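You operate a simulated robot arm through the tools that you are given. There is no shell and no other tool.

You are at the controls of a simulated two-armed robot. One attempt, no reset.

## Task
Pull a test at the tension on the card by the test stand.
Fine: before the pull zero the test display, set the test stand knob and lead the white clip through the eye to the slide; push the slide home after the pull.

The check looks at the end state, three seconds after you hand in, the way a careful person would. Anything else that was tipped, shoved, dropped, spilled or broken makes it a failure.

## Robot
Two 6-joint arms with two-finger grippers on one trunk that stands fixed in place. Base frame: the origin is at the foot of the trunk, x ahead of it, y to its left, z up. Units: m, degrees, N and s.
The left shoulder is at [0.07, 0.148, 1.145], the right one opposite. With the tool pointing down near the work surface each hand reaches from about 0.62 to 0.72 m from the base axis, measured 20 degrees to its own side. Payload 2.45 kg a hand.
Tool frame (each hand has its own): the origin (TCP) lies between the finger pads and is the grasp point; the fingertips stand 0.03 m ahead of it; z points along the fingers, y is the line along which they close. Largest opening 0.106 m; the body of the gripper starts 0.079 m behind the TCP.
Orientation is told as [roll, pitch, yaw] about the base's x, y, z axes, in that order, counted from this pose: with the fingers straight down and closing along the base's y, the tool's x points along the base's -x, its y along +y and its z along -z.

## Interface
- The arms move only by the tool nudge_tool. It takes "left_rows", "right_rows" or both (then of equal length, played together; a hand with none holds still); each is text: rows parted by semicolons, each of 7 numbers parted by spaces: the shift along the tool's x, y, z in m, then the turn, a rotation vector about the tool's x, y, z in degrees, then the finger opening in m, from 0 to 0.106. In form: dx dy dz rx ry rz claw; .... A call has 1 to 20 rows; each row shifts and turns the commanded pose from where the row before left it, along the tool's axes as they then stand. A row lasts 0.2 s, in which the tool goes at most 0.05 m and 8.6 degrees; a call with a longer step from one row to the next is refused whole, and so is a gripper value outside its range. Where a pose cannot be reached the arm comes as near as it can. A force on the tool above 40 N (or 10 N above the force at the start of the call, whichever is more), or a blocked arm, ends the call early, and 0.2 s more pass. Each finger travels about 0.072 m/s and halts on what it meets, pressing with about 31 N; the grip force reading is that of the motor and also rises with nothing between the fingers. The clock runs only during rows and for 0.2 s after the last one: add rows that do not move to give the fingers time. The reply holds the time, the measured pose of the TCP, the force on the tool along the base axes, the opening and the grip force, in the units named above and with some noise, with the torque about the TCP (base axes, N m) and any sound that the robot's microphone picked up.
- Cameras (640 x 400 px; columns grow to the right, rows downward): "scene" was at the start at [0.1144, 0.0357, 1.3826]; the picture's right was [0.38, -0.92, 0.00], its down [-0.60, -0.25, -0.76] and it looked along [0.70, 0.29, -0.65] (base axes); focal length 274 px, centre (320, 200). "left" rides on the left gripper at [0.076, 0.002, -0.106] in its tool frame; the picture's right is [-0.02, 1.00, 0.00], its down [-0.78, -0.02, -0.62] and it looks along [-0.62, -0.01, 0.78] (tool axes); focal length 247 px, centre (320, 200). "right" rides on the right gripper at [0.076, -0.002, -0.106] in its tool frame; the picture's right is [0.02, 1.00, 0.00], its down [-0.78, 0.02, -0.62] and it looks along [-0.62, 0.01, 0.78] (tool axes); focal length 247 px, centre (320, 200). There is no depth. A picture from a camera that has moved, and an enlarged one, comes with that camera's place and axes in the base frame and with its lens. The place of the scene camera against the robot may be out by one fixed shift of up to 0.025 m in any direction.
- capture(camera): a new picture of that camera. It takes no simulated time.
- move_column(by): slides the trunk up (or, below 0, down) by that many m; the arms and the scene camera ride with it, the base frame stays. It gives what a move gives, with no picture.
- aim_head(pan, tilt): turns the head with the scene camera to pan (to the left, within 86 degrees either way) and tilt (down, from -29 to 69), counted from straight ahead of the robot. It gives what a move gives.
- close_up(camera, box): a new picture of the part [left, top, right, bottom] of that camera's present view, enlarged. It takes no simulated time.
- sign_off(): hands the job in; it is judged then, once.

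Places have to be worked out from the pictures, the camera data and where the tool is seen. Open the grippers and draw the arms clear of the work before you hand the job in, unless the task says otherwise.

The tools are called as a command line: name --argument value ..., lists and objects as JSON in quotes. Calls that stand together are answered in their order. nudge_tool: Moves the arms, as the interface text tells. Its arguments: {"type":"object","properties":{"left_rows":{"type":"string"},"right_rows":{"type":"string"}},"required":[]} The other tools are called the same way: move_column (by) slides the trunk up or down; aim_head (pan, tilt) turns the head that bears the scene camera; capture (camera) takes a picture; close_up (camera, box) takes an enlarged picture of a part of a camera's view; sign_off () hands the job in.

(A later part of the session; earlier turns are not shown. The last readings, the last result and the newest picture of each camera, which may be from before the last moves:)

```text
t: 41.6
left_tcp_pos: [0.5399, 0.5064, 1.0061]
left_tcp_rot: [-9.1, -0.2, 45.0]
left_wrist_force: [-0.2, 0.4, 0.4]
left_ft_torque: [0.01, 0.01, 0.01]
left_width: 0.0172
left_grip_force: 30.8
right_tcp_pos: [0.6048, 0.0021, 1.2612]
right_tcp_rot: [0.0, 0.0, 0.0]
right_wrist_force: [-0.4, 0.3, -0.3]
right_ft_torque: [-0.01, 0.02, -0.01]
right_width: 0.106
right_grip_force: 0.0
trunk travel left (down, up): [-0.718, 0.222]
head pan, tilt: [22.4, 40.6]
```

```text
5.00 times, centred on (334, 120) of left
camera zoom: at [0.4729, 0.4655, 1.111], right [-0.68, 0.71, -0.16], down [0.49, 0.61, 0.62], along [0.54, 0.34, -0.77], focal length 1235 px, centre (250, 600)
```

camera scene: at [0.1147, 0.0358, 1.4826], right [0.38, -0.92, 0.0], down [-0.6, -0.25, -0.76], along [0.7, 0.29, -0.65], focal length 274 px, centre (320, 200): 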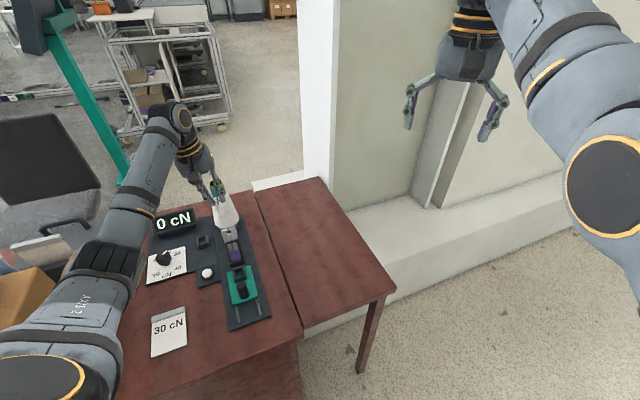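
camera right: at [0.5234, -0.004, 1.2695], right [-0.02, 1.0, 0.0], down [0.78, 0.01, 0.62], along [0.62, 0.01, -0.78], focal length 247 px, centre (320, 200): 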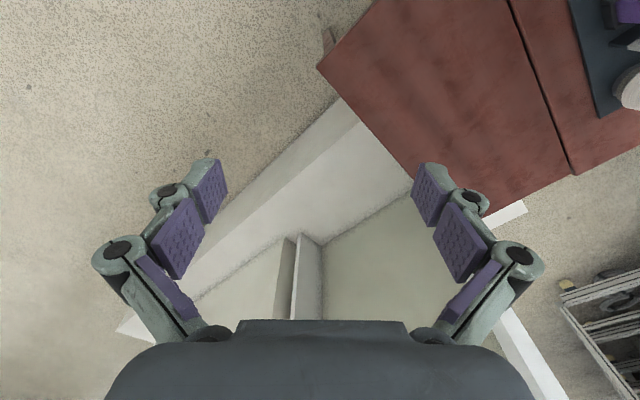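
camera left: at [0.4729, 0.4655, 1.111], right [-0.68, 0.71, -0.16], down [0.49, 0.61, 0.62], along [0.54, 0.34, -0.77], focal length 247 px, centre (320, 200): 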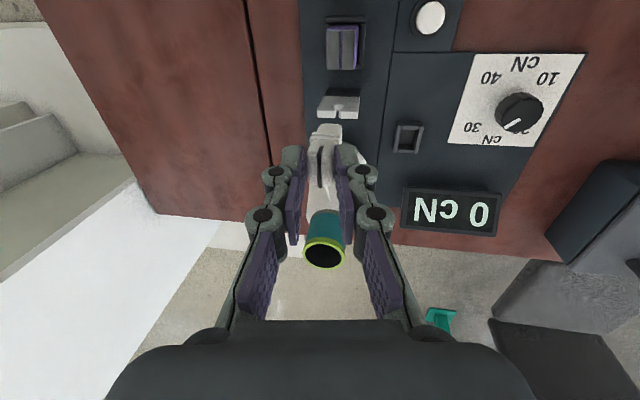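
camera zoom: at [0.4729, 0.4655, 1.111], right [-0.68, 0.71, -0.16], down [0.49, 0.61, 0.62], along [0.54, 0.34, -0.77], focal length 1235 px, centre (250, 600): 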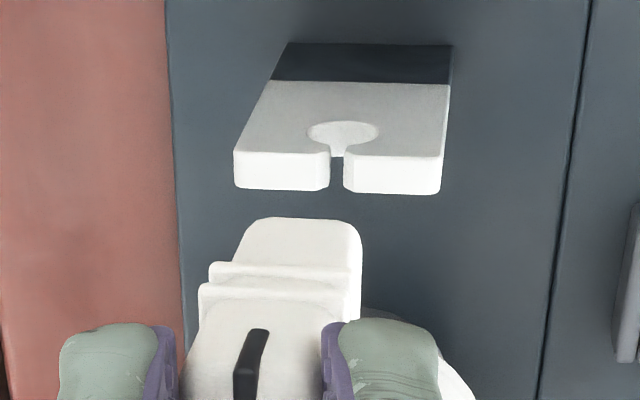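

From this view the eye hole sits about (fwd 0.7515, left −0.029, z 0.84) in stand-aligned axes and the brake block ends at fwd 0.717, leaving a narrow gap. I lower the clip in stages toward the gap in front of the eye and check alignment.

nudge_tool --left_rows "0.0037 0.0019 0.015 0 0 0 0.01; 0.0037 0.0019 0.015 0 0 0 0.01; 0.0036 0.002 0.015 0 0 0 0.01; 0 0 0.015 0 0 0 0.01; 0 0 0.015 0 0 0 0.01; 0 0 0 0 0 0 0.01"

capture --camera "left"

close_up --camera "scene" --box '[196, 190, 276, 240]'

close_up --camera "left" --box '[270, 70, 398, 150]'

close_up --camera "left" --box '[256, 130, 384, 210]'

```text
t: 43.0
left_tcp_pos: [0.5357, 0.4938, 0.9315]
left_tcp_rot: [-9.1, -0.2, 45.1]
left_wrist_force: [0.3, 0.5, -0.7]
left_ft_torque: [0.02, 0.0, -0.02]
left_width: 0.0173
left_grip_force: 31.0
right_tcp_pos: [0.6037, 0.0031, 1.2605]
right_tcp_rot: [0.1, 0.0, 0.0]
right_wrist_force: [0.2, -0.3, 0.1]
right_ft_torque: [-0.03, -0.05, 0.05]
right_width: 0.1061
right_grip_force: 0.1
trunk travel left (down, up): [-0.718, 0.222]
head pan, tilt: [22.4, 40.6]
```

```text
taken
camera left: at [0.4691, 0.4525, 1.0356], right [-0.68, 0.71, -0.16], down [0.49, 0.61, 0.62], along [0.54, 0.34, -0.77], focal length 247 px, centre (320, 200)
```

left: 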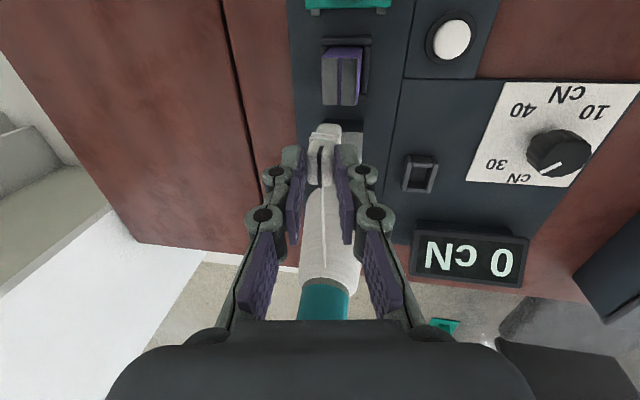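

```text
8.00 times, centred on (236, 215) of scene
camera zoom: at [0.1143, 0.0357, 1.4826], right [0.38, -0.92, 0.0], down [-0.6, -0.25, -0.76], along [0.7, 0.29, -0.65], focal length 2188 px, centre (992, 80)
```

zoom: 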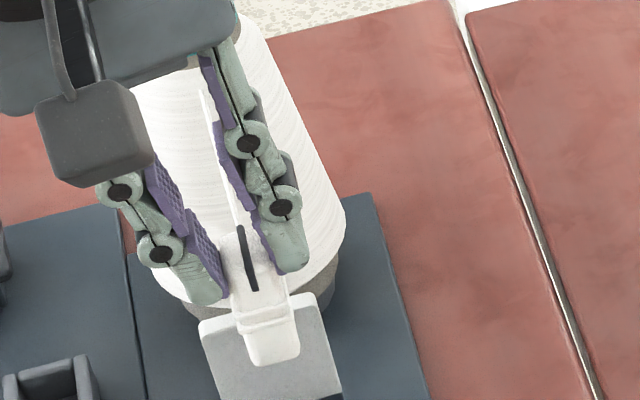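

```text
5.00 times, centred on (334, 110) of left
camera zoom: at [0.4691, 0.4525, 1.0356], right [-0.68, 0.71, -0.16], down [0.49, 0.61, 0.62], along [0.54, 0.34, -0.77], focal length 1235 px, centre (250, 650)
```

zoom: 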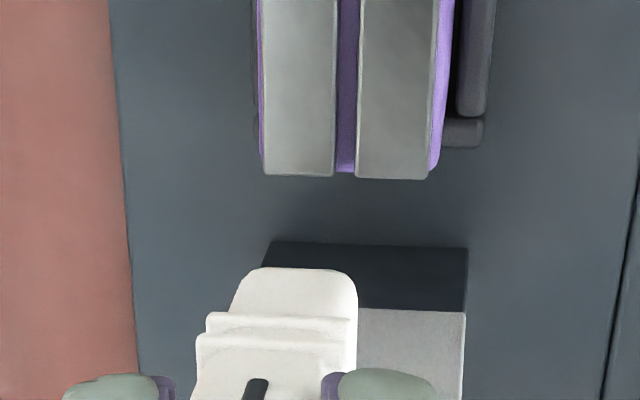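

```text
5.00 times, centred on (320, 170) of left
camera zoom: at [0.4691, 0.4525, 1.0356], right [-0.68, 0.71, -0.16], down [0.49, 0.61, 0.62], along [0.54, 0.34, -0.77], focal length 1235 px, centre (320, 350)
```

zoom: 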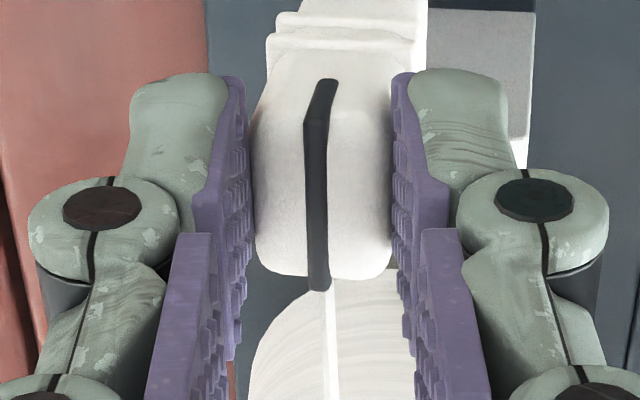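

The clip is well aligned: its thread point is at fwd 0.742, left −0.033, z 0.911, and the thread crosses the eye plane almost exactly over the slot. I lower 5 cm further into the gap, slowly.

nudge_tool --left_rows "-0.0012 0.0016 0.0099 0 0 0 0.01; -0.0012 0.0016 0.0099 0 0 0 0.01; -0.0011 0.0016 0.0099 0 0 0 0.01; 0 0.0015 0.0099 0 0 0 0.01; 0 0.0015 0.0098 0 0 0 0.01; 0 0 0 0 0 0 0.01"

capture --camera "left"

close_up --camera "scene" --box '[196, 195, 276, 245]'

close_up --camera "left" --box '[270, 80, 398, 160]'

close_up --camera "left" --box '[256, 130, 384, 210]'

```text
t: 44.4
left_tcp_pos: [0.5397, 0.4977, 0.8817]
left_tcp_rot: [-9.0, -0.1, 45.1]
left_wrist_force: [-0.1, -0.8, -0.6]
left_ft_torque: [0.02, 0.01, 0.0]
left_width: 0.0172
left_grip_force: 30.8
right_tcp_pos: [0.6036, 0.002, 1.2603]
right_tcp_rot: [0.0, 0.1, 0.0]
right_wrist_force: [0.0, 0.7, -0.5]
right_ft_torque: [-0.01, 0.02, 0.02]
right_width: 0.1058
right_grip_force: 0.0
trunk travel left (down, up): [-0.718, 0.222]
head pan, tilt: [22.4, 40.6]
```

```text
taken
camera left: at [0.4729, 0.4562, 0.9858], right [-0.68, 0.71, -0.16], down [0.49, 0.61, 0.62], along [0.54, 0.34, -0.77], focal length 247 px, centre (320, 200)
```

left: 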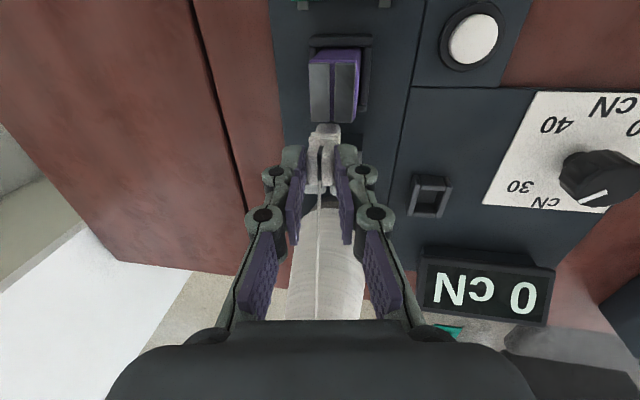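

```text
8.00 times, centred on (236, 220) of scene
camera zoom: at [0.1144, 0.0358, 1.4826], right [0.38, -0.92, 0.0], down [-0.6, -0.25, -0.76], along [0.7, 0.29, -0.65], focal length 2188 px, centre (992, 40)
```

zoom: 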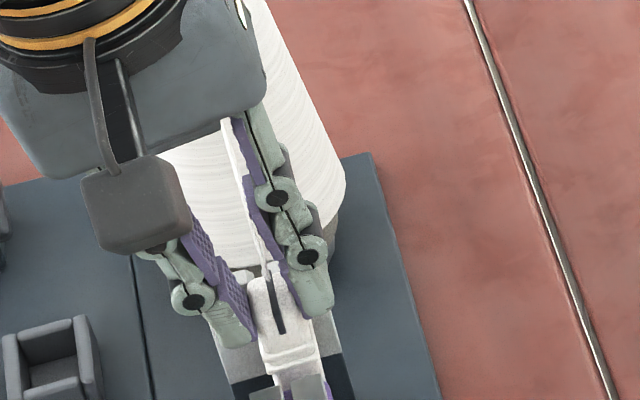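

```text
5.00 times, centred on (334, 120) of left
camera zoom: at [0.4729, 0.4562, 0.9858], right [-0.68, 0.71, -0.16], down [0.49, 0.61, 0.62], along [0.54, 0.34, -0.77], focal length 1235 px, centre (250, 600)
```

zoom: 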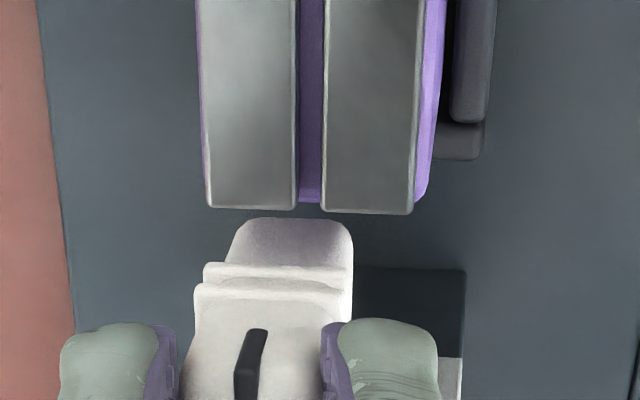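

```text
5.00 times, centred on (320, 170) of left
camera zoom: at [0.4729, 0.4562, 0.9858], right [-0.68, 0.71, -0.16], down [0.49, 0.61, 0.62], along [0.54, 0.34, -0.77], focal length 1235 px, centre (320, 350)
```

zoom: 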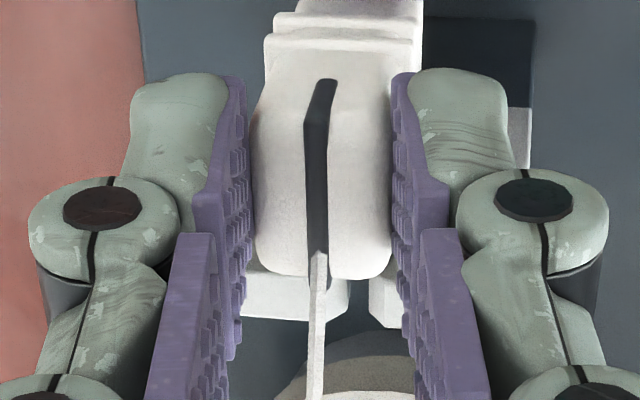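

I can now see the plate top: the slot centre lies about 4 mm left (+) of the thread line. I shift 4 mm left and view again before lowering the thread into the slot.

nudge_tool --left_rows "0 0.0021 -0.0004 0 0 0 0.01; 0 0.0021 -0.0003 0 0 0 0.01; 0 0 0 0 0 0 0.01"

close_up --camera "left" --box '[256, 130, 384, 210]'

close_up --camera "left" --box '[288, 170, 352, 210]'

```text
t: 45.2
left_tcp_pos: [0.5365, 0.5007, 0.8827]
left_tcp_rot: [-9.0, -0.3, 45.1]
left_wrist_force: [-0.4, -0.8, -0.6]
left_ft_torque: [-0.01, 0.0, 0.0]
left_width: 0.0171
left_grip_force: 31.3
right_tcp_pos: [0.603, 0.0017, 1.2601]
right_tcp_rot: [-0.1, 0.1, 0.1]
right_wrist_force: [-0.4, 0.1, -0.4]
right_ft_torque: [0.01, 0.06, -0.04]
right_width: 0.106
right_grip_force: 0.1
trunk travel left (down, up): [-0.718, 0.222]
head pan, tilt: [22.4, 40.6]
```

```text
5.00 times, centred on (320, 170) of left
camera zoom: at [0.4696, 0.459, 0.9863], right [-0.68, 0.71, -0.16], down [0.49, 0.61, 0.62], along [0.54, 0.34, -0.77], focal length 1235 px, centre (320, 350)
```

zoom: 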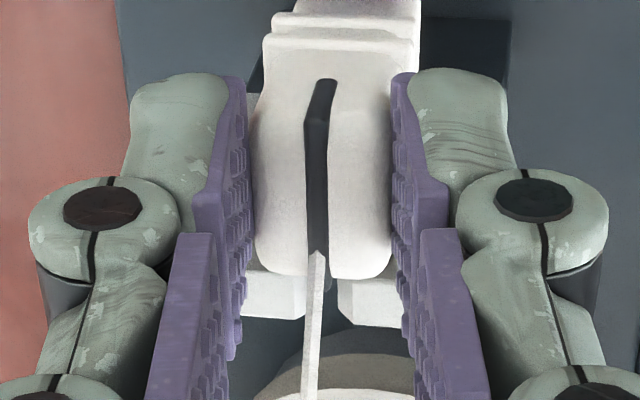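

```text
10.00 times, centred on (320, 190) of left
camera zoom: at [0.4696, 0.459, 0.9863], right [-0.68, 0.71, -0.16], down [0.49, 0.61, 0.62], along [0.54, 0.34, -0.77], focal length 2470 px, centre (320, 300)
```

zoom: 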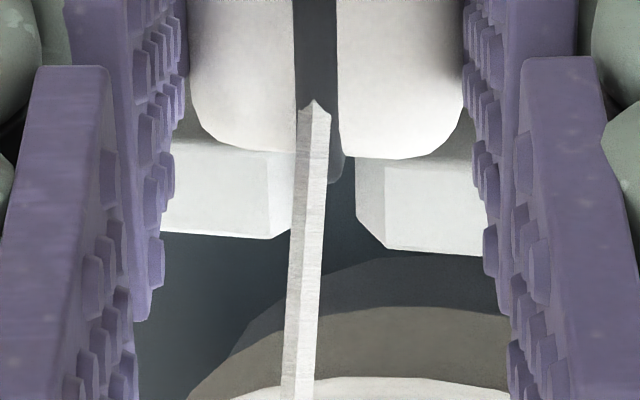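

Computed from this view, the thread now crosses the eye plane at −0.029 versus the slot's −0.030: aligned. I lower 2.5 cm slowly so the thread drops into the slot.

nudge_tool --left_rows "0 0.0008 0.005 0 0 0 0.01; 0 0.0008 0.005 0 0 0 0.01; 0 0.0008 0.005 0 0 0 0.01; 0 0.0008 0.005 0 0 0 0.01; 0 0.0007 0.0047 0 0 0 0.01; 0 0 0 0 0 0 0.01"

close_up --camera "left" --box '[256, 130, 384, 210]'

close_up --camera "left" --box '[270, 90, 398, 170]'

close_up --camera "scene" --box '[196, 195, 276, 245]'

```text
t: 46.6
left_tcp_pos: [0.5343, 0.5003, 0.8572]
left_tcp_rot: [-9.2, -0.1, 44.9]
left_wrist_force: [1.4, 2.8, -0.1]
left_ft_torque: [0.12, -0.08, -0.02]
left_width: 0.017
left_grip_force: 31.7
right_tcp_pos: [0.6043, 0.0012, 1.26]
right_tcp_rot: [0.0, -0.1, 0.0]
right_wrist_force: [0.1, 0.6, -0.7]
right_ft_torque: [0.03, 0.02, 0.02]
right_width: 0.1061
right_grip_force: 0.2
trunk travel left (down, up): [-0.718, 0.222]
head pan, tilt: [22.4, 40.6]
```

```text
5.00 times, centred on (320, 170) of left
camera zoom: at [0.469, 0.4588, 0.9612], right [-0.68, 0.71, -0.16], down [0.49, 0.61, 0.62], along [0.54, 0.34, -0.77], focal length 1235 px, centre (320, 350)
```

zoom: 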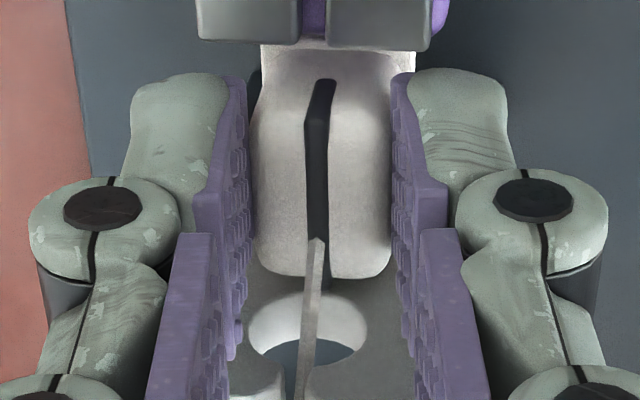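

```text
5.00 times, centred on (334, 130) of left
camera zoom: at [0.469, 0.4588, 0.9612], right [-0.68, 0.71, -0.16], down [0.49, 0.61, 0.62], along [0.54, 0.34, -0.77], focal length 1235 px, centre (250, 550)
```

zoom: 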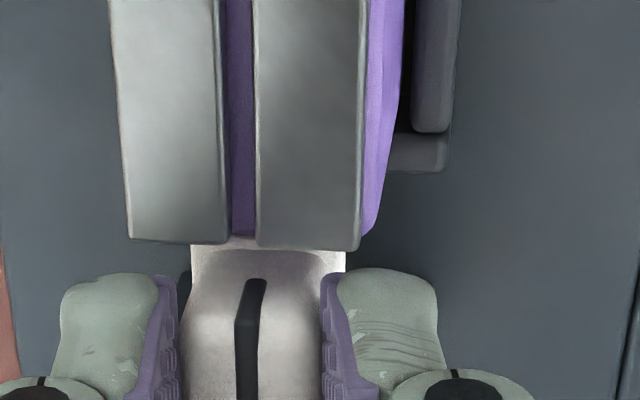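

```text
8.00 times, centred on (236, 220) of scene
camera zoom: at [0.1146, 0.036, 1.4826], right [0.38, -0.92, 0.0], down [-0.6, -0.25, -0.76], along [0.7, 0.29, -0.65], focal length 2188 px, centre (992, 40)
```

zoom: 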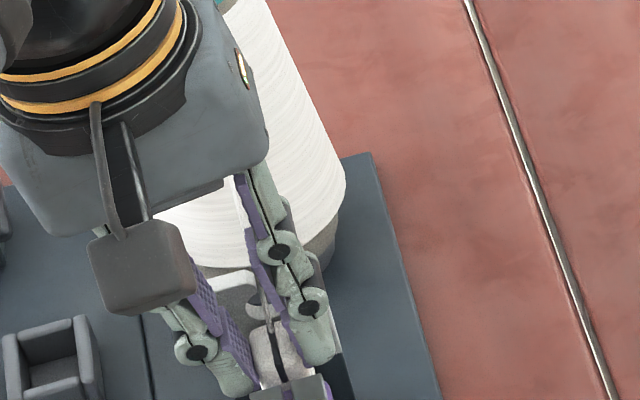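

The thread is now inside the keyhole of the eye. A slight 3 N contact suggests the clip brushes the brake block, so I move 2 mm forward and sink another 4 mm to seat the thread well in the hole.

nudge_tool --left_rows "-0.002 0 0 0 0 0 0.01; 0 0.0003 0.002 0 0 0 0.01; 0 0.0003 0.002 0 0 0 0.01; 0 0 0 0 0 0 0.01"

close_up --camera "left" --box '[256, 130, 384, 210]'

close_up --camera "left" --box '[288, 170, 352, 210]'

```text
t: 47.6
left_tcp_pos: [0.5365, 0.5018, 0.8533]
left_tcp_rot: [-9.1, -0.1, 45.0]
left_wrist_force: [-4.1, -2.3, 1.1]
left_ft_torque: [-0.24, 0.26, -0.02]
left_width: 0.0168
left_grip_force: 30.9
right_tcp_pos: [0.6024, 0.0007, 1.261]
right_tcp_rot: [0.0, 0.1, 0.0]
right_wrist_force: [0.1, -0.5, 0.6]
right_ft_torque: [0.02, -0.05, -0.02]
right_width: 0.1056
right_grip_force: 0.0
trunk travel left (down, up): [-0.718, 0.222]
head pan, tilt: [22.4, 40.6]
```

```text
5.00 times, centred on (320, 170) of left
camera zoom: at [0.4702, 0.46, 0.9577], right [-0.68, 0.71, -0.16], down [0.49, 0.61, 0.62], along [0.54, 0.34, -0.77], focal length 1235 px, centre (320, 350)
```

zoom: 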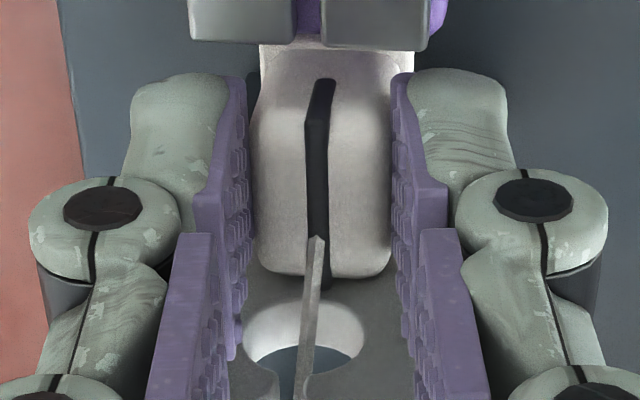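

```text
10.00 times, centred on (320, 190) of left
camera zoom: at [0.4702, 0.46, 0.9577], right [-0.68, 0.71, -0.16], down [0.49, 0.61, 0.62], along [0.54, 0.34, -0.77], focal length 2470 px, centre (320, 300)
```

zoom: 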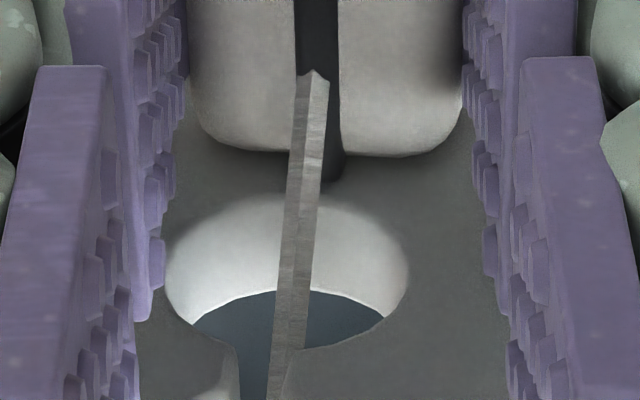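

The thread now runs through the middle of the keyhole, about z 0.843 at the plate. I back off 1 mm from the plate and raise 2.5 cm to see whether the thread stays captured.

nudge_tool --left_rows "0.001 0 0 0 0 0 0.01; 0 -0.0008 -0.006 0 0 0 0.01; 0 -0.0008 -0.006 0 0 0 0.01; 0 -0.0008 -0.006 0 0 0 0.01; 0 -0.0008 -0.006 0 0 0 0.01; 0 0 0 0 0 0 0.01"

close_up --camera "left" --box '[256, 130, 384, 210]'

close_up --camera "left" --box '[288, 170, 352, 210]'

```text
t: 49.0
left_tcp_pos: [0.5365, 0.5021, 0.8772]
left_tcp_rot: [-9.1, -0.2, 45.0]
left_wrist_force: [-0.6, 0.5, -0.2]
left_ft_torque: [0.03, 0.0, 0.02]
left_width: 0.0171
left_grip_force: 31.3
right_tcp_pos: [0.6042, 0.0025, 1.2611]
right_tcp_rot: [0.0, 0.0, -0.1]
right_wrist_force: [-0.1, 0.3, -1.0]
right_ft_torque: [-0.04, 0.0, -0.01]
right_width: 0.106
right_grip_force: 0.1
trunk travel left (down, up): [-0.718, 0.222]
head pan, tilt: [22.4, 40.6]
```

```text
5.00 times, centred on (320, 170) of left
camera zoom: at [0.4695, 0.4605, 0.9814], right [-0.68, 0.71, -0.16], down [0.49, 0.61, 0.62], along [0.54, 0.34, -0.77], focal length 1235 px, centre (320, 350)
```

zoom: 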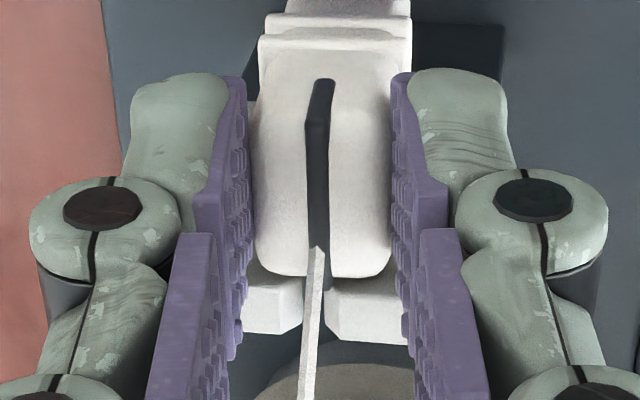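

```text
10.00 times, centred on (320, 190) of left
camera zoom: at [0.4695, 0.4605, 0.9814], right [-0.68, 0.71, -0.16], down [0.49, 0.61, 0.62], along [0.54, 0.34, -0.77], focal length 2470 px, centre (320, 300)
```

zoom: 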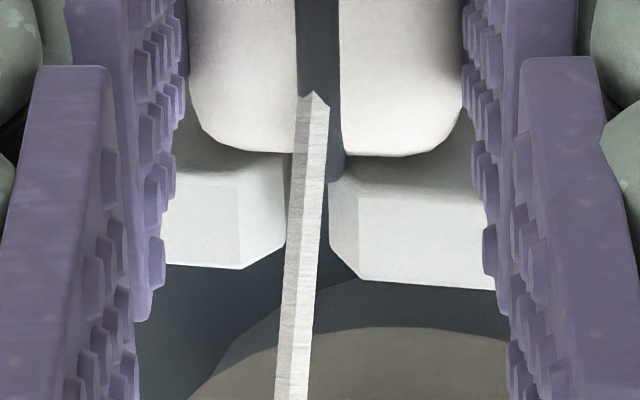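

The thread is straight again, so it was not held by the eye: it had only been in the slot neck. I go down again, deeper this time, in small steps with force checks.

nudge_tool --left_rows "0 0.0008 0.006 0 0 0 0.01; 0 0.0008 0.006 0 0 0 0.01; 0 0.0008 0.006 0 0 0 0.01; 0 0.0008 0.006 0 0 0 0.01; 0 0.0003 0.002 0 0 0 0.01; 0 0.0003 0.002 0 0 0 0.01; 0 0 0 0 0 0 0.01"

close_up --camera "left" --box '[256, 130, 384, 210]'

close_up --camera "left" --box '[288, 170, 352, 210]'

```text
t: 50.6
left_tcp_pos: [0.5362, 0.5014, 0.8501]
left_tcp_rot: [-9.0, -0.2, 45.0]
left_wrist_force: [-0.8, 0.4, -1.0]
left_ft_torque: [-0.01, 0.0, 0.02]
left_width: 0.0172
left_grip_force: 30.7
right_tcp_pos: [0.6027, 0.0018, 1.2593]
right_tcp_rot: [0.0, 0.0, 0.0]
right_wrist_force: [-0.6, 0.1, -0.4]
right_ft_torque: [0.03, -0.02, -0.01]
right_width: 0.106
right_grip_force: 0.0
trunk travel left (down, up): [-0.718, 0.222]
head pan, tilt: [22.4, 40.6]
```

```text
5.00 times, centred on (320, 170) of left
camera zoom: at [0.4696, 0.4597, 0.9534], right [-0.68, 0.71, -0.16], down [0.49, 0.61, 0.62], along [0.54, 0.34, -0.77], focal length 1235 px, centre (320, 350)
```

zoom: 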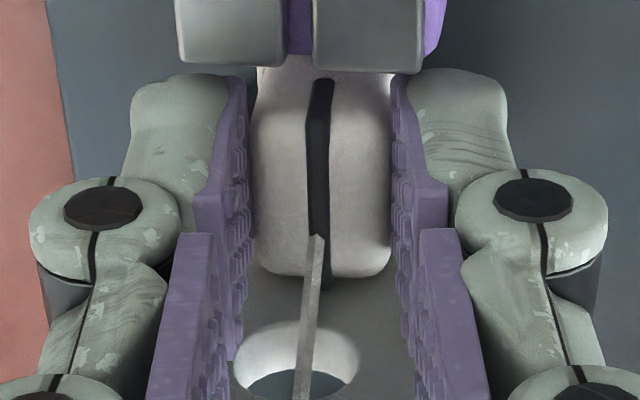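

```text
10.00 times, centred on (320, 190) of left
camera zoom: at [0.4696, 0.4597, 0.9534], right [-0.68, 0.71, -0.16], down [0.49, 0.61, 0.62], along [0.54, 0.34, -0.77], focal length 2470 px, centre (320, 300)
```

zoom: 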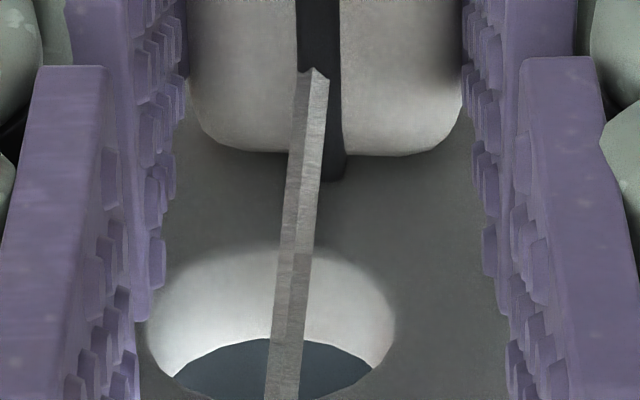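

No contact and the thread crosses deeper. I continue down in 2 mm steps.

nudge_tool --left_rows "0 0.0003 0.002 0 0 0 0.01; 0 0.0003 0.002 0 0 0 0.01; 0 0.0003 0.002 0 0 0 0.01; 0 0 0 0 0 0 0.01"

close_up --camera "left" --box '[256, 150, 384, 230]'

close_up --camera "scene" --box '[196, 180, 276, 230]'

```text
t: 51.6
left_tcp_pos: [0.5351, 0.5015, 0.843]
left_tcp_rot: [-9.0, -0.2, 45.0]
left_wrist_force: [0.0, 0.2, 4.4]
left_ft_torque: [0.04, 0.0, 0.03]
left_width: 0.0171
left_grip_force: 31.0
right_tcp_pos: [0.6022, 0.0025, 1.2611]
right_tcp_rot: [0.0, 0.0, 0.0]
right_wrist_force: [-0.2, -0.4, -0.7]
right_ft_torque: [0.01, -0.01, 0.03]
right_width: 0.1062
right_grip_force: 0.1
trunk travel left (down, up): [-0.718, 0.222]
head pan, tilt: [22.4, 40.6]
```

```text
5.00 times, centred on (320, 190) of left
camera zoom: at [0.4695, 0.4594, 0.9479], right [-0.68, 0.71, -0.16], down [0.49, 0.61, 0.62], along [0.54, 0.34, -0.77], focal length 1235 px, centre (320, 250)
```

zoom: 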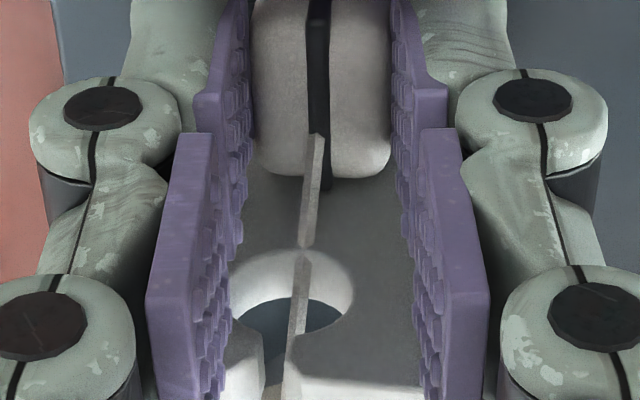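

```text
8.00 times, centred on (236, 205) of scene
camera zoom: at [0.1137, 0.0353, 1.4828], right [0.38, -0.92, 0.0], down [-0.6, -0.25, -0.76], along [0.7, 0.29, -0.65], focal length 2188 px, centre (992, 160)
```

zoom: 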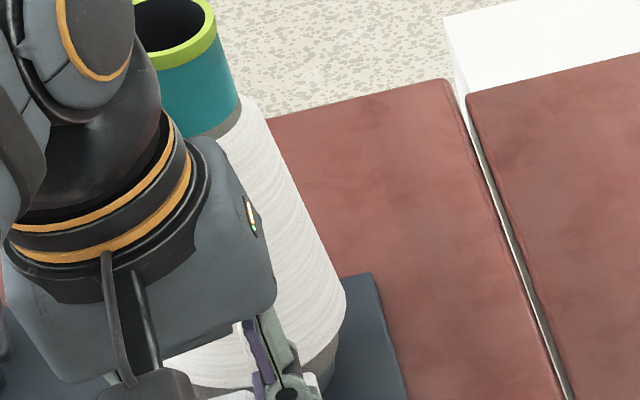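

There seems to be a kink in the thread at the hole now, and a light 4 N touch below. I enlarge that spot.

close_up --camera "left" --box '[288, 175, 352, 215]'

close_up --camera "left" --box '[288, 200, 352, 240]'

```text
10.00 times, centred on (320, 195) of left
camera zoom: at [0.4695, 0.4594, 0.9479], right [-0.68, 0.71, -0.16], down [0.49, 0.61, 0.62], along [0.54, 0.34, -0.77], focal length 2470 px, centre (320, 250)
```

zoom: 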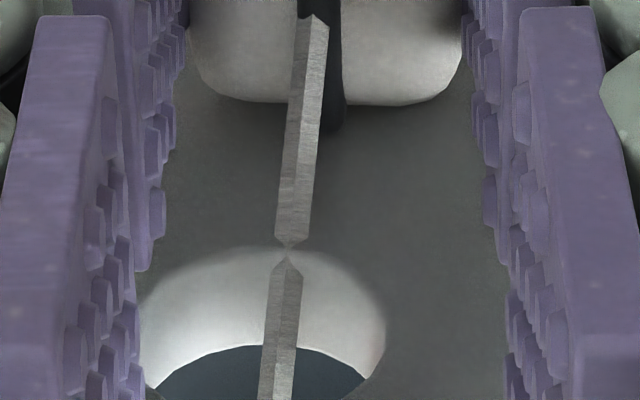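

```text
10.00 times, centred on (320, 220) of left
camera zoom: at [0.4695, 0.4594, 0.9479], right [-0.68, 0.71, -0.16], down [0.49, 0.61, 0.62], along [0.54, 0.34, -0.77], focal length 2470 px, centre (320, 0)
```

zoom: 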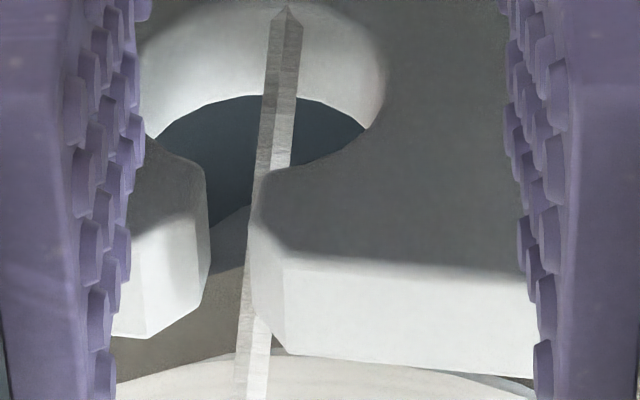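

The thread now has two segments joined in the hole and passes behind the plate: it is captured by the eye. I raise slowly and confirm it stays captured.

nudge_tool --left_rows "0 -0.0005 -0.004 0 0 0 0.01; 0 -0.0008 -0.006 0 0 0 0.01; 0 -0.0008 -0.006 0 0 0 0.01; 0 -0.0008 -0.006 0 0 0 0.01; 0 -0.0008 -0.006 0 0 0 0.01; 0 0 0 0 0 0 0.01"

close_up --camera "left" --box '[256, 140, 384, 220]'

close_up --camera "scene" --box '[196, 190, 276, 240]'

```text
t: 53.0
left_tcp_pos: [0.5352, 0.5016, 0.871]
left_tcp_rot: [-9.1, -0.1, 45.0]
left_wrist_force: [-0.5, -0.7, -0.9]
left_ft_torque: [0.0, 0.02, 0.04]
left_width: 0.017
left_grip_force: 30.8
right_tcp_pos: [0.604, 0.0021, 1.261]
right_tcp_rot: [-0.1, 0.0, -0.1]
right_wrist_force: [0.7, -0.4, -1.1]
right_ft_torque: [-0.01, 0.03, 0.0]
right_width: 0.1059
right_grip_force: 0.2
trunk travel left (down, up): [-0.718, 0.222]
head pan, tilt: [22.4, 40.6]
```

```text
5.00 times, centred on (320, 180) of left
camera zoom: at [0.4691, 0.4605, 0.9758], right [-0.68, 0.71, -0.16], down [0.49, 0.61, 0.62], along [0.54, 0.34, -0.77], focal length 1235 px, centre (320, 300)
```

zoom: 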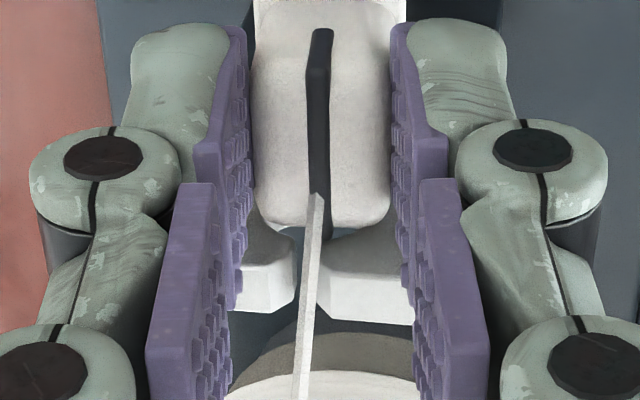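

```text
8.00 times, centred on (236, 215) of scene
camera zoom: at [0.1146, 0.0359, 1.4826], right [0.38, -0.92, 0.0], down [-0.6, -0.25, -0.76], along [0.7, 0.29, -0.65], focal length 2188 px, centre (992, 80)
```

zoom: 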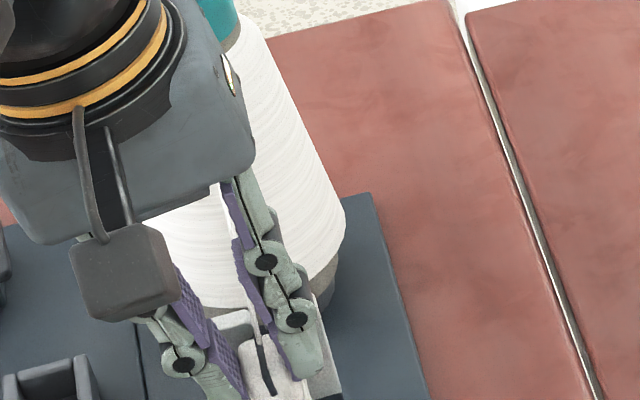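

Raising let the thread slip back out of the open slot, so after catching it I must leave low and sideways rather than up. Before that I test, at a safe height, whether the arm can reach the slide from this trunk height.

nudge_tool --left_rows "0 -0.0021 -0.0133 0 0 0 0.01; 0 -0.0021 -0.0133 0 0 0 0.01; 0 -0.0021 -0.0133 0 0 0 0.01; 0 -0.0021 -0.0133 0 0 0 0.01; 0.02 0 0 0 0 0 0.01; 0.02 0 0 0 0 0 0.01; 0.02 0 0 0 0 0 0.01; 0.02 0 0 0 0 0 0.01; 0.02 0 0 0 0 0 0.01; 0.01 0 0 0 0 0 0.01; 0 0 0 0 0 0 0.01"

capture --camera "left"

capture --camera "scene"

```text
t: 55.4
left_tcp_pos: [0.4583, 0.4241, 0.9242]
left_tcp_rot: [-9.1, -0.1, 45.0]
left_wrist_force: [-0.1, 0.0, -0.3]
left_ft_torque: [0.01, 0.02, 0.04]
left_width: 0.0171
left_grip_force: 31.3
right_tcp_pos: [0.6037, 0.0023, 1.26]
right_tcp_rot: [0.1, 0.1, -0.1]
right_wrist_force: [0.3, 0.2, -0.7]
right_ft_torque: [0.02, 0.01, 0.0]
right_width: 0.1059
right_grip_force: 0.1
trunk travel left (down, up): [-0.718, 0.222]
head pan, tilt: [22.4, 40.6]
```

```text
taken
camera left: at [0.3922, 0.3823, 1.0292], right [-0.68, 0.71, -0.16], down [0.49, 0.61, 0.62], along [0.54, 0.34, -0.77], focal length 247 px, centre (320, 200)
```

left: 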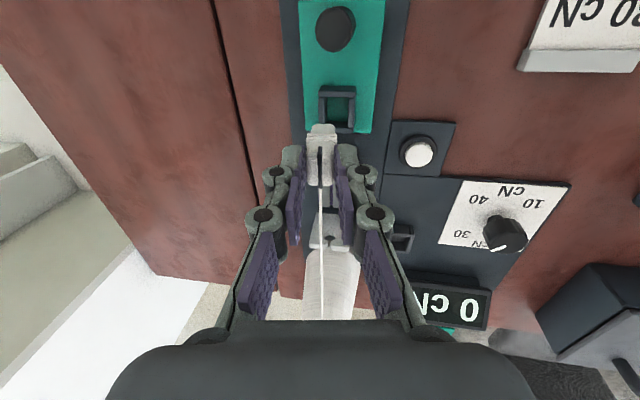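

```text
taken
camera scene: at [0.1146, 0.0359, 1.4826], right [0.38, -0.92, 0.0], down [-0.6, -0.25, -0.76], along [0.7, 0.29, -0.65], focal length 274 px, centre (320, 200)
```

scene: 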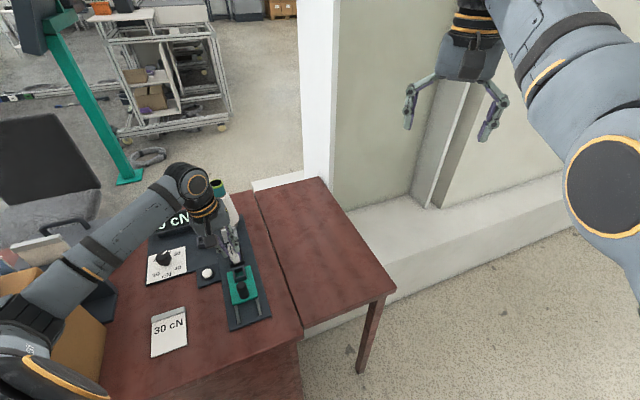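

The slide is reachable from here. I take close looks at the slide socket and the thread's path.

close_up --camera "left" --box '[280, 70, 408, 150]'

close_up --camera "left" --box '[270, 170, 382, 240]'

close_up --camera "scene" --box '[196, 220, 292, 280]'

close_up --camera "scene" --box '[196, 175, 276, 225]'

```text
5.00 times, centred on (344, 110) of left
camera zoom: at [0.3922, 0.3823, 1.0292], right [-0.68, 0.71, -0.16], down [0.49, 0.61, 0.62], along [0.54, 0.34, -0.77], focal length 1235 px, centre (200, 650)
```

zoom: 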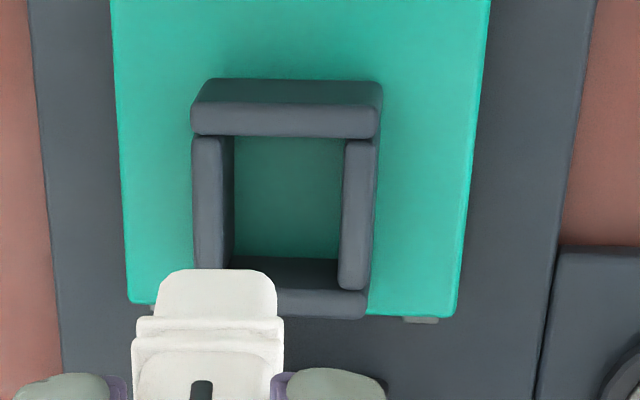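

```text
5.71 times, centred on (326, 205) of left
camera zoom: at [0.3922, 0.3823, 1.0292], right [-0.68, 0.71, -0.16], down [0.49, 0.61, 0.62], along [0.54, 0.34, -0.77], focal length 1411 px, centre (286, 171)
```

zoom: 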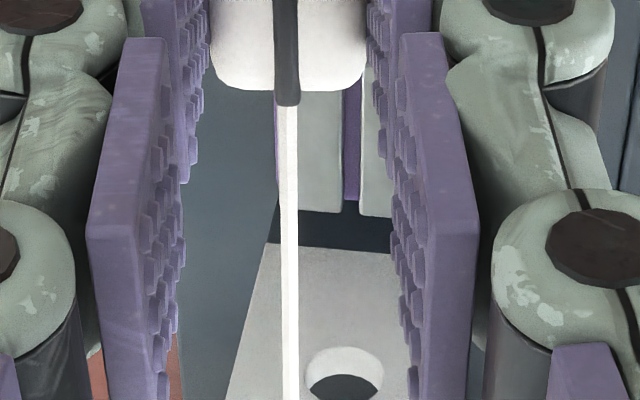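

```text
6.67 times, centred on (244, 250) of scene
camera zoom: at [0.1146, 0.0359, 1.4826], right [0.38, -0.92, 0.0], down [-0.6, -0.25, -0.76], along [0.7, 0.29, -0.65], focal length 1823 px, centre (827, -133)
```

zoom: 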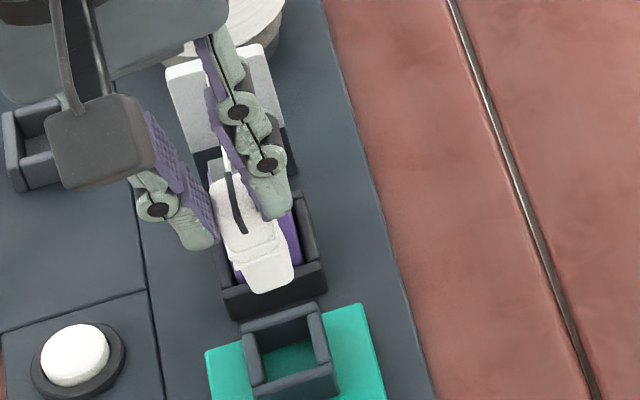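

```text
8.00 times, centred on (236, 200) of scene
camera zoom: at [0.1146, 0.0359, 1.4826], right [0.38, -0.92, 0.0], down [-0.6, -0.25, -0.76], along [0.7, 0.29, -0.65], focal length 2188 px, centre (992, 200)
```

zoom: 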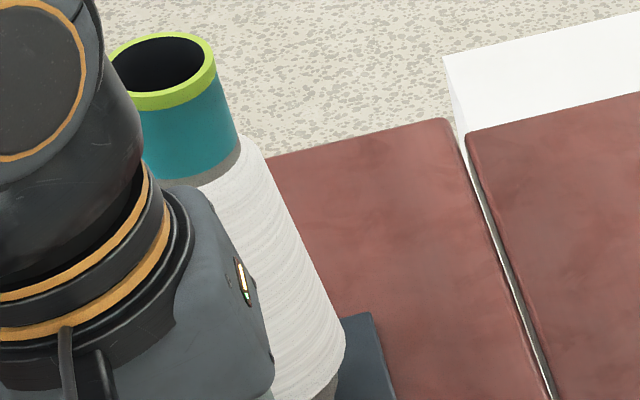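

The socket opening measures about 20 × 28 mm, centred near fwd 0.628, left −0.028. I go back above the gap in front of the eye and lower again to catch the thread.

nudge_tool --left_rows "-0.0183 0 0 0 0 0 0.01; -0.0183 0 0 0 0 0 0.01; -0.0183 0 0 0 0 0 0.01; -0.0183 0 0 0 0 0 0.01; -0.0183 0 0 0 0 0 0.01; -0.018 0 0 0 0 0 0.01; 0 0.0023 0.0148 0 0 0 0.01; 0 0.0023 0.0148 0 0 0 0.01; 0 0.0015 0.0099 0 0 0 0.01; 0 0.0015 0.0099 0 0 0 0.01; 0 0 0 0 0 0 0.01"

close_up --camera "left" --box '[256, 130, 384, 210]'

close_up --camera "left" --box '[270, 80, 398, 160]'

```text
t: 57.8
left_tcp_pos: [0.5358, 0.5021, 0.8765]
left_tcp_rot: [-9.1, -0.2, 45.0]
left_wrist_force: [-0.9, -2.6, -0.7]
left_ft_torque: [-0.05, 0.09, -0.05]
left_width: 0.0169
left_grip_force: 30.7
right_tcp_pos: [0.603, 0.0018, 1.2602]
right_tcp_rot: [0.0, 0.0, 0.0]
right_wrist_force: [-0.6, 0.7, 0.2]
right_ft_torque: [0.03, -0.01, 0.01]
right_width: 0.1059
right_grip_force: 0.0
trunk travel left (down, up): [-0.718, 0.222]
head pan, tilt: [22.4, 40.6]
```

```text
5.00 times, centred on (320, 170) of left
camera zoom: at [0.4694, 0.4599, 0.9792], right [-0.68, 0.71, -0.16], down [0.49, 0.61, 0.62], along [0.54, 0.34, -0.77], focal length 1235 px, centre (320, 350)
```

zoom: 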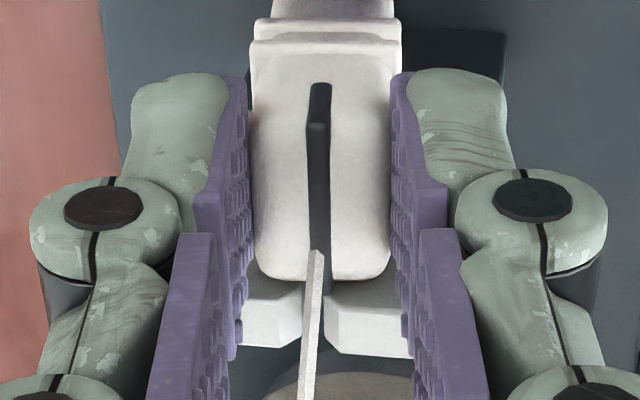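

```text
5.00 times, centred on (334, 120) of left
camera zoom: at [0.4694, 0.4599, 0.9792], right [-0.68, 0.71, -0.16], down [0.49, 0.61, 0.62], along [0.54, 0.34, -0.77], focal length 1235 px, centre (250, 600)
```

zoom: 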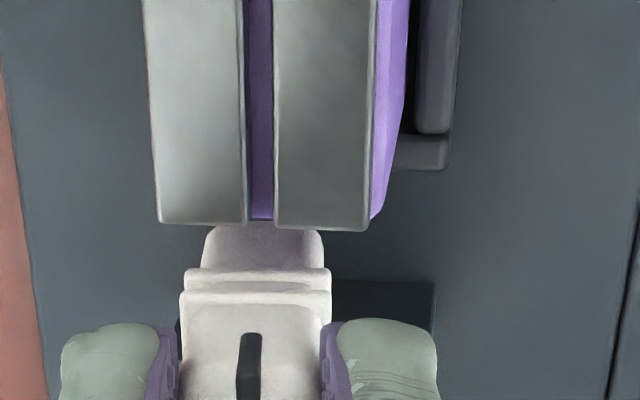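

The clip has settled flat in the pads and is now nearly in line with the hand, so the 9° roll makes it lean the other way. I roll back 6°, keeping the thread point in place, and ease 1 mm off the plate.

nudge_tool --left_rows "0.001 -0.001 0 -3 0 0 0.01; 0 -0.0011 0 -3 0 0 0.01; 0 0 0 0 0 0 0.01"

capture --camera "left"

close_up --camera "left" --box '[256, 130, 384, 210]'

close_up --camera "left" --box '[270, 80, 398, 160]'

```text
t: 58.6
left_tcp_pos: [0.5365, 0.4994, 0.8758]
left_tcp_rot: [-3.1, -0.1, 44.9]
left_wrist_force: [0.8, -0.2, -0.2]
left_ft_torque: [-0.03, -0.02, 0.02]
left_width: 0.0169
left_grip_force: 30.4
right_tcp_pos: [0.603, 0.0017, 1.26]
right_tcp_rot: [0.0, 0.0, 0.0]
right_wrist_force: [0.1, -0.4, 0.1]
right_ft_torque: [-0.02, -0.02, 0.0]
right_width: 0.1058
right_grip_force: 0.1
trunk travel left (down, up): [-0.718, 0.222]
head pan, tilt: [22.4, 40.6]
```

```text
taken
camera left: at [0.4781, 0.45, 0.9813], right [-0.69, 0.72, -0.05], down [0.54, 0.56, 0.62], along [0.48, 0.4, -0.78], focal length 247 px, centre (320, 200)
```

left: 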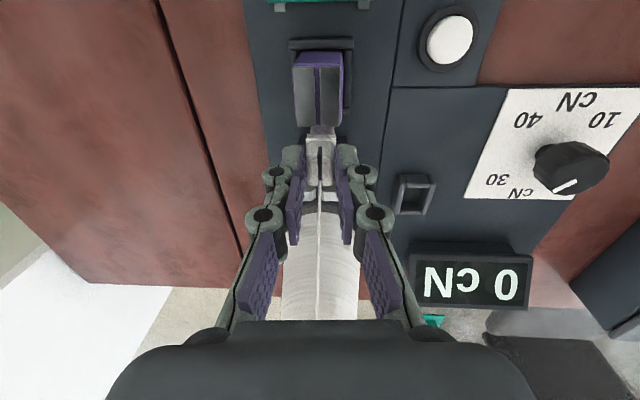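

```text
5.00 times, centred on (320, 170) of left
camera zoom: at [0.4781, 0.45, 0.9813], right [-0.69, 0.72, -0.05], down [0.54, 0.56, 0.62], along [0.48, 0.4, -0.78], focal length 1235 px, centre (320, 350)
```

zoom: 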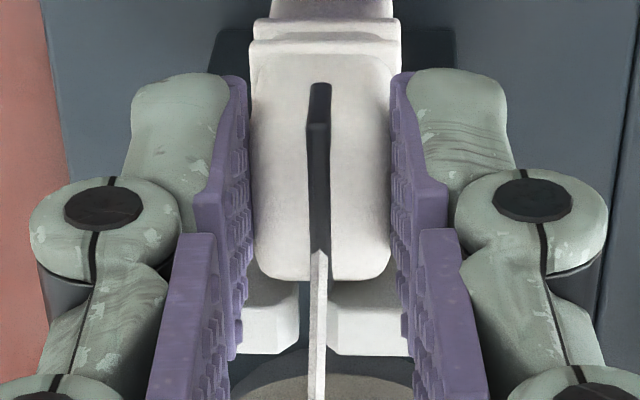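

```text
5.00 times, centred on (334, 120) of left
camera zoom: at [0.4781, 0.45, 0.9813], right [-0.69, 0.72, -0.05], down [0.54, 0.56, 0.62], along [0.48, 0.4, -0.78], focal length 1235 px, centre (250, 600)
```

zoom: 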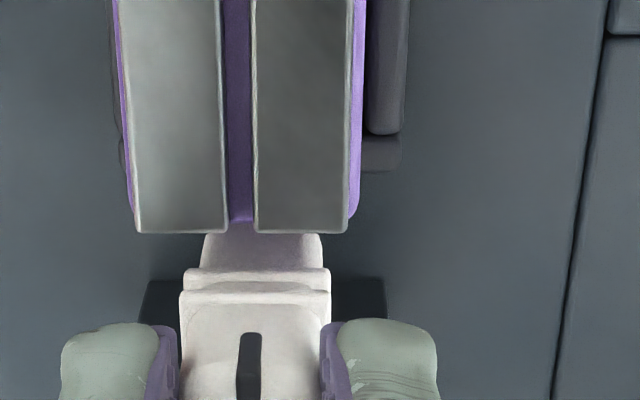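

Thread and slot line up directly now, with no contact force. I lower 3.3 cm to catch the thread.

nudge_tool --left_rows "0 0.0004 0.008 0 0 0 0.01; 0 0.0004 0.008 0 0 0 0.01; 0 0.0003 0.006 0 0 0 0.01; 0 0.0002 0.004 0 0 0 0.01; 0 0.0001 0.003 0 0 0 0.01; 0 0.0001 0.002 0 0 0 0.01; 0 0.0001 0.002 0 0 0 0.01; 0 0 0 0 0 0 0.01"

close_up --camera "left" --box '[288, 170, 352, 210]'

close_up --camera "left" --box '[256, 110, 384, 190]'

```text
t: 60.4
left_tcp_pos: [0.5369, 0.4986, 0.8441]
left_tcp_rot: [-3.1, -0.3, 45.0]
left_wrist_force: [-0.3, 0.4, 6.4]
left_ft_torque: [0.09, 0.02, -0.01]
left_width: 0.0167
left_grip_force: 31.0
right_tcp_pos: [0.6036, 0.0008, 1.2608]
right_tcp_rot: [0.1, 0.0, 0.0]
right_wrist_force: [-0.2, -0.8, 0.5]
right_ft_torque: [0.02, 0.0, 0.01]
right_width: 0.1059
right_grip_force: 0.2
trunk travel left (down, up): [-0.718, 0.222]
head pan, tilt: [22.4, 40.6]
```

```text
10.00 times, centred on (320, 190) of left
camera zoom: at [0.4782, 0.4491, 0.9489], right [-0.69, 0.72, -0.05], down [0.54, 0.56, 0.63], along [0.48, 0.4, -0.78], focal length 2470 px, centre (320, 300)
```

zoom: 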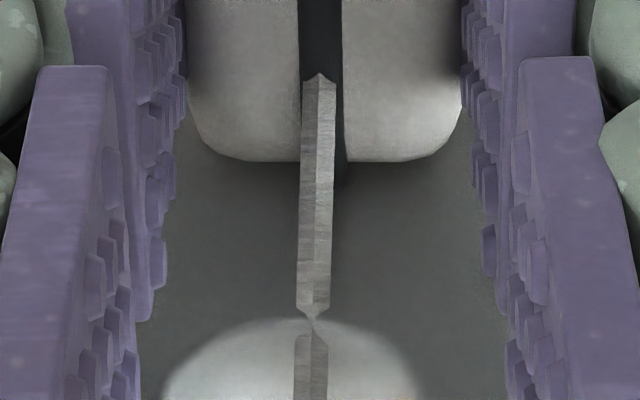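

```text
5.00 times, centred on (320, 150) of left
camera zoom: at [0.4782, 0.4491, 0.9489], right [-0.69, 0.72, -0.05], down [0.54, 0.56, 0.63], along [0.48, 0.4, -0.78], focal length 1235 px, centre (320, 450)
```

zoom: 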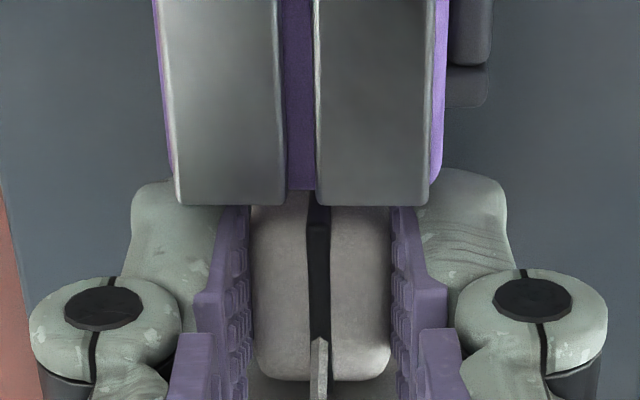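

Captured again (two segments meeting in the hole), with the clip's foot touching something at 6 N. I raise just 2 mm to unload and check the kink holds.

nudge_tool --left_rows "0 -0.0001 -0.002 0 0 0 0.01; 0 0 0 0 0 0 0.01"

close_up --camera "left" --box '[288, 170, 352, 210]'

```text
t: 61.0
left_tcp_pos: [0.5361, 0.4989, 0.8436]
left_tcp_rot: [-3.1, -0.1, 45.0]
left_wrist_force: [-0.2, 0.6, -0.7]
left_ft_torque: [0.0, -0.01, 0.0]
left_width: 0.0171
left_grip_force: 30.7
right_tcp_pos: [0.603, 0.0026, 1.2608]
right_tcp_rot: [-0.1, 0.0, 0.0]
right_wrist_force: [-0.4, 0.8, -0.7]
right_ft_torque: [0.05, -0.02, -0.03]
right_width: 0.106
right_grip_force: 0.2
trunk travel left (down, up): [-0.718, 0.222]
head pan, tilt: [22.4, 40.6]
```

```text
10.00 times, centred on (320, 190) of left
camera zoom: at [0.4782, 0.4494, 0.9498], right [-0.69, 0.72, -0.05], down [0.54, 0.56, 0.62], along [0.48, 0.4, -0.78], focal length 2470 px, centre (320, 300)
```

zoom: 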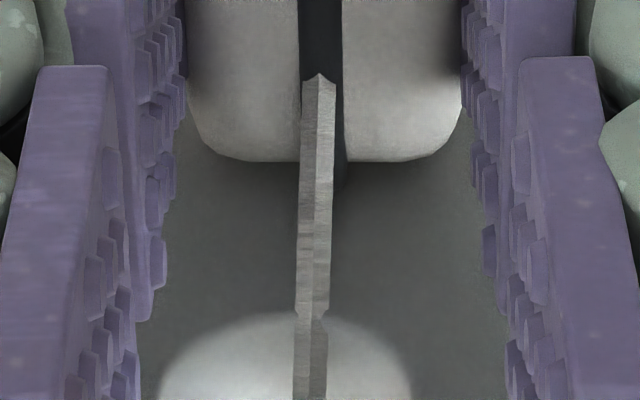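

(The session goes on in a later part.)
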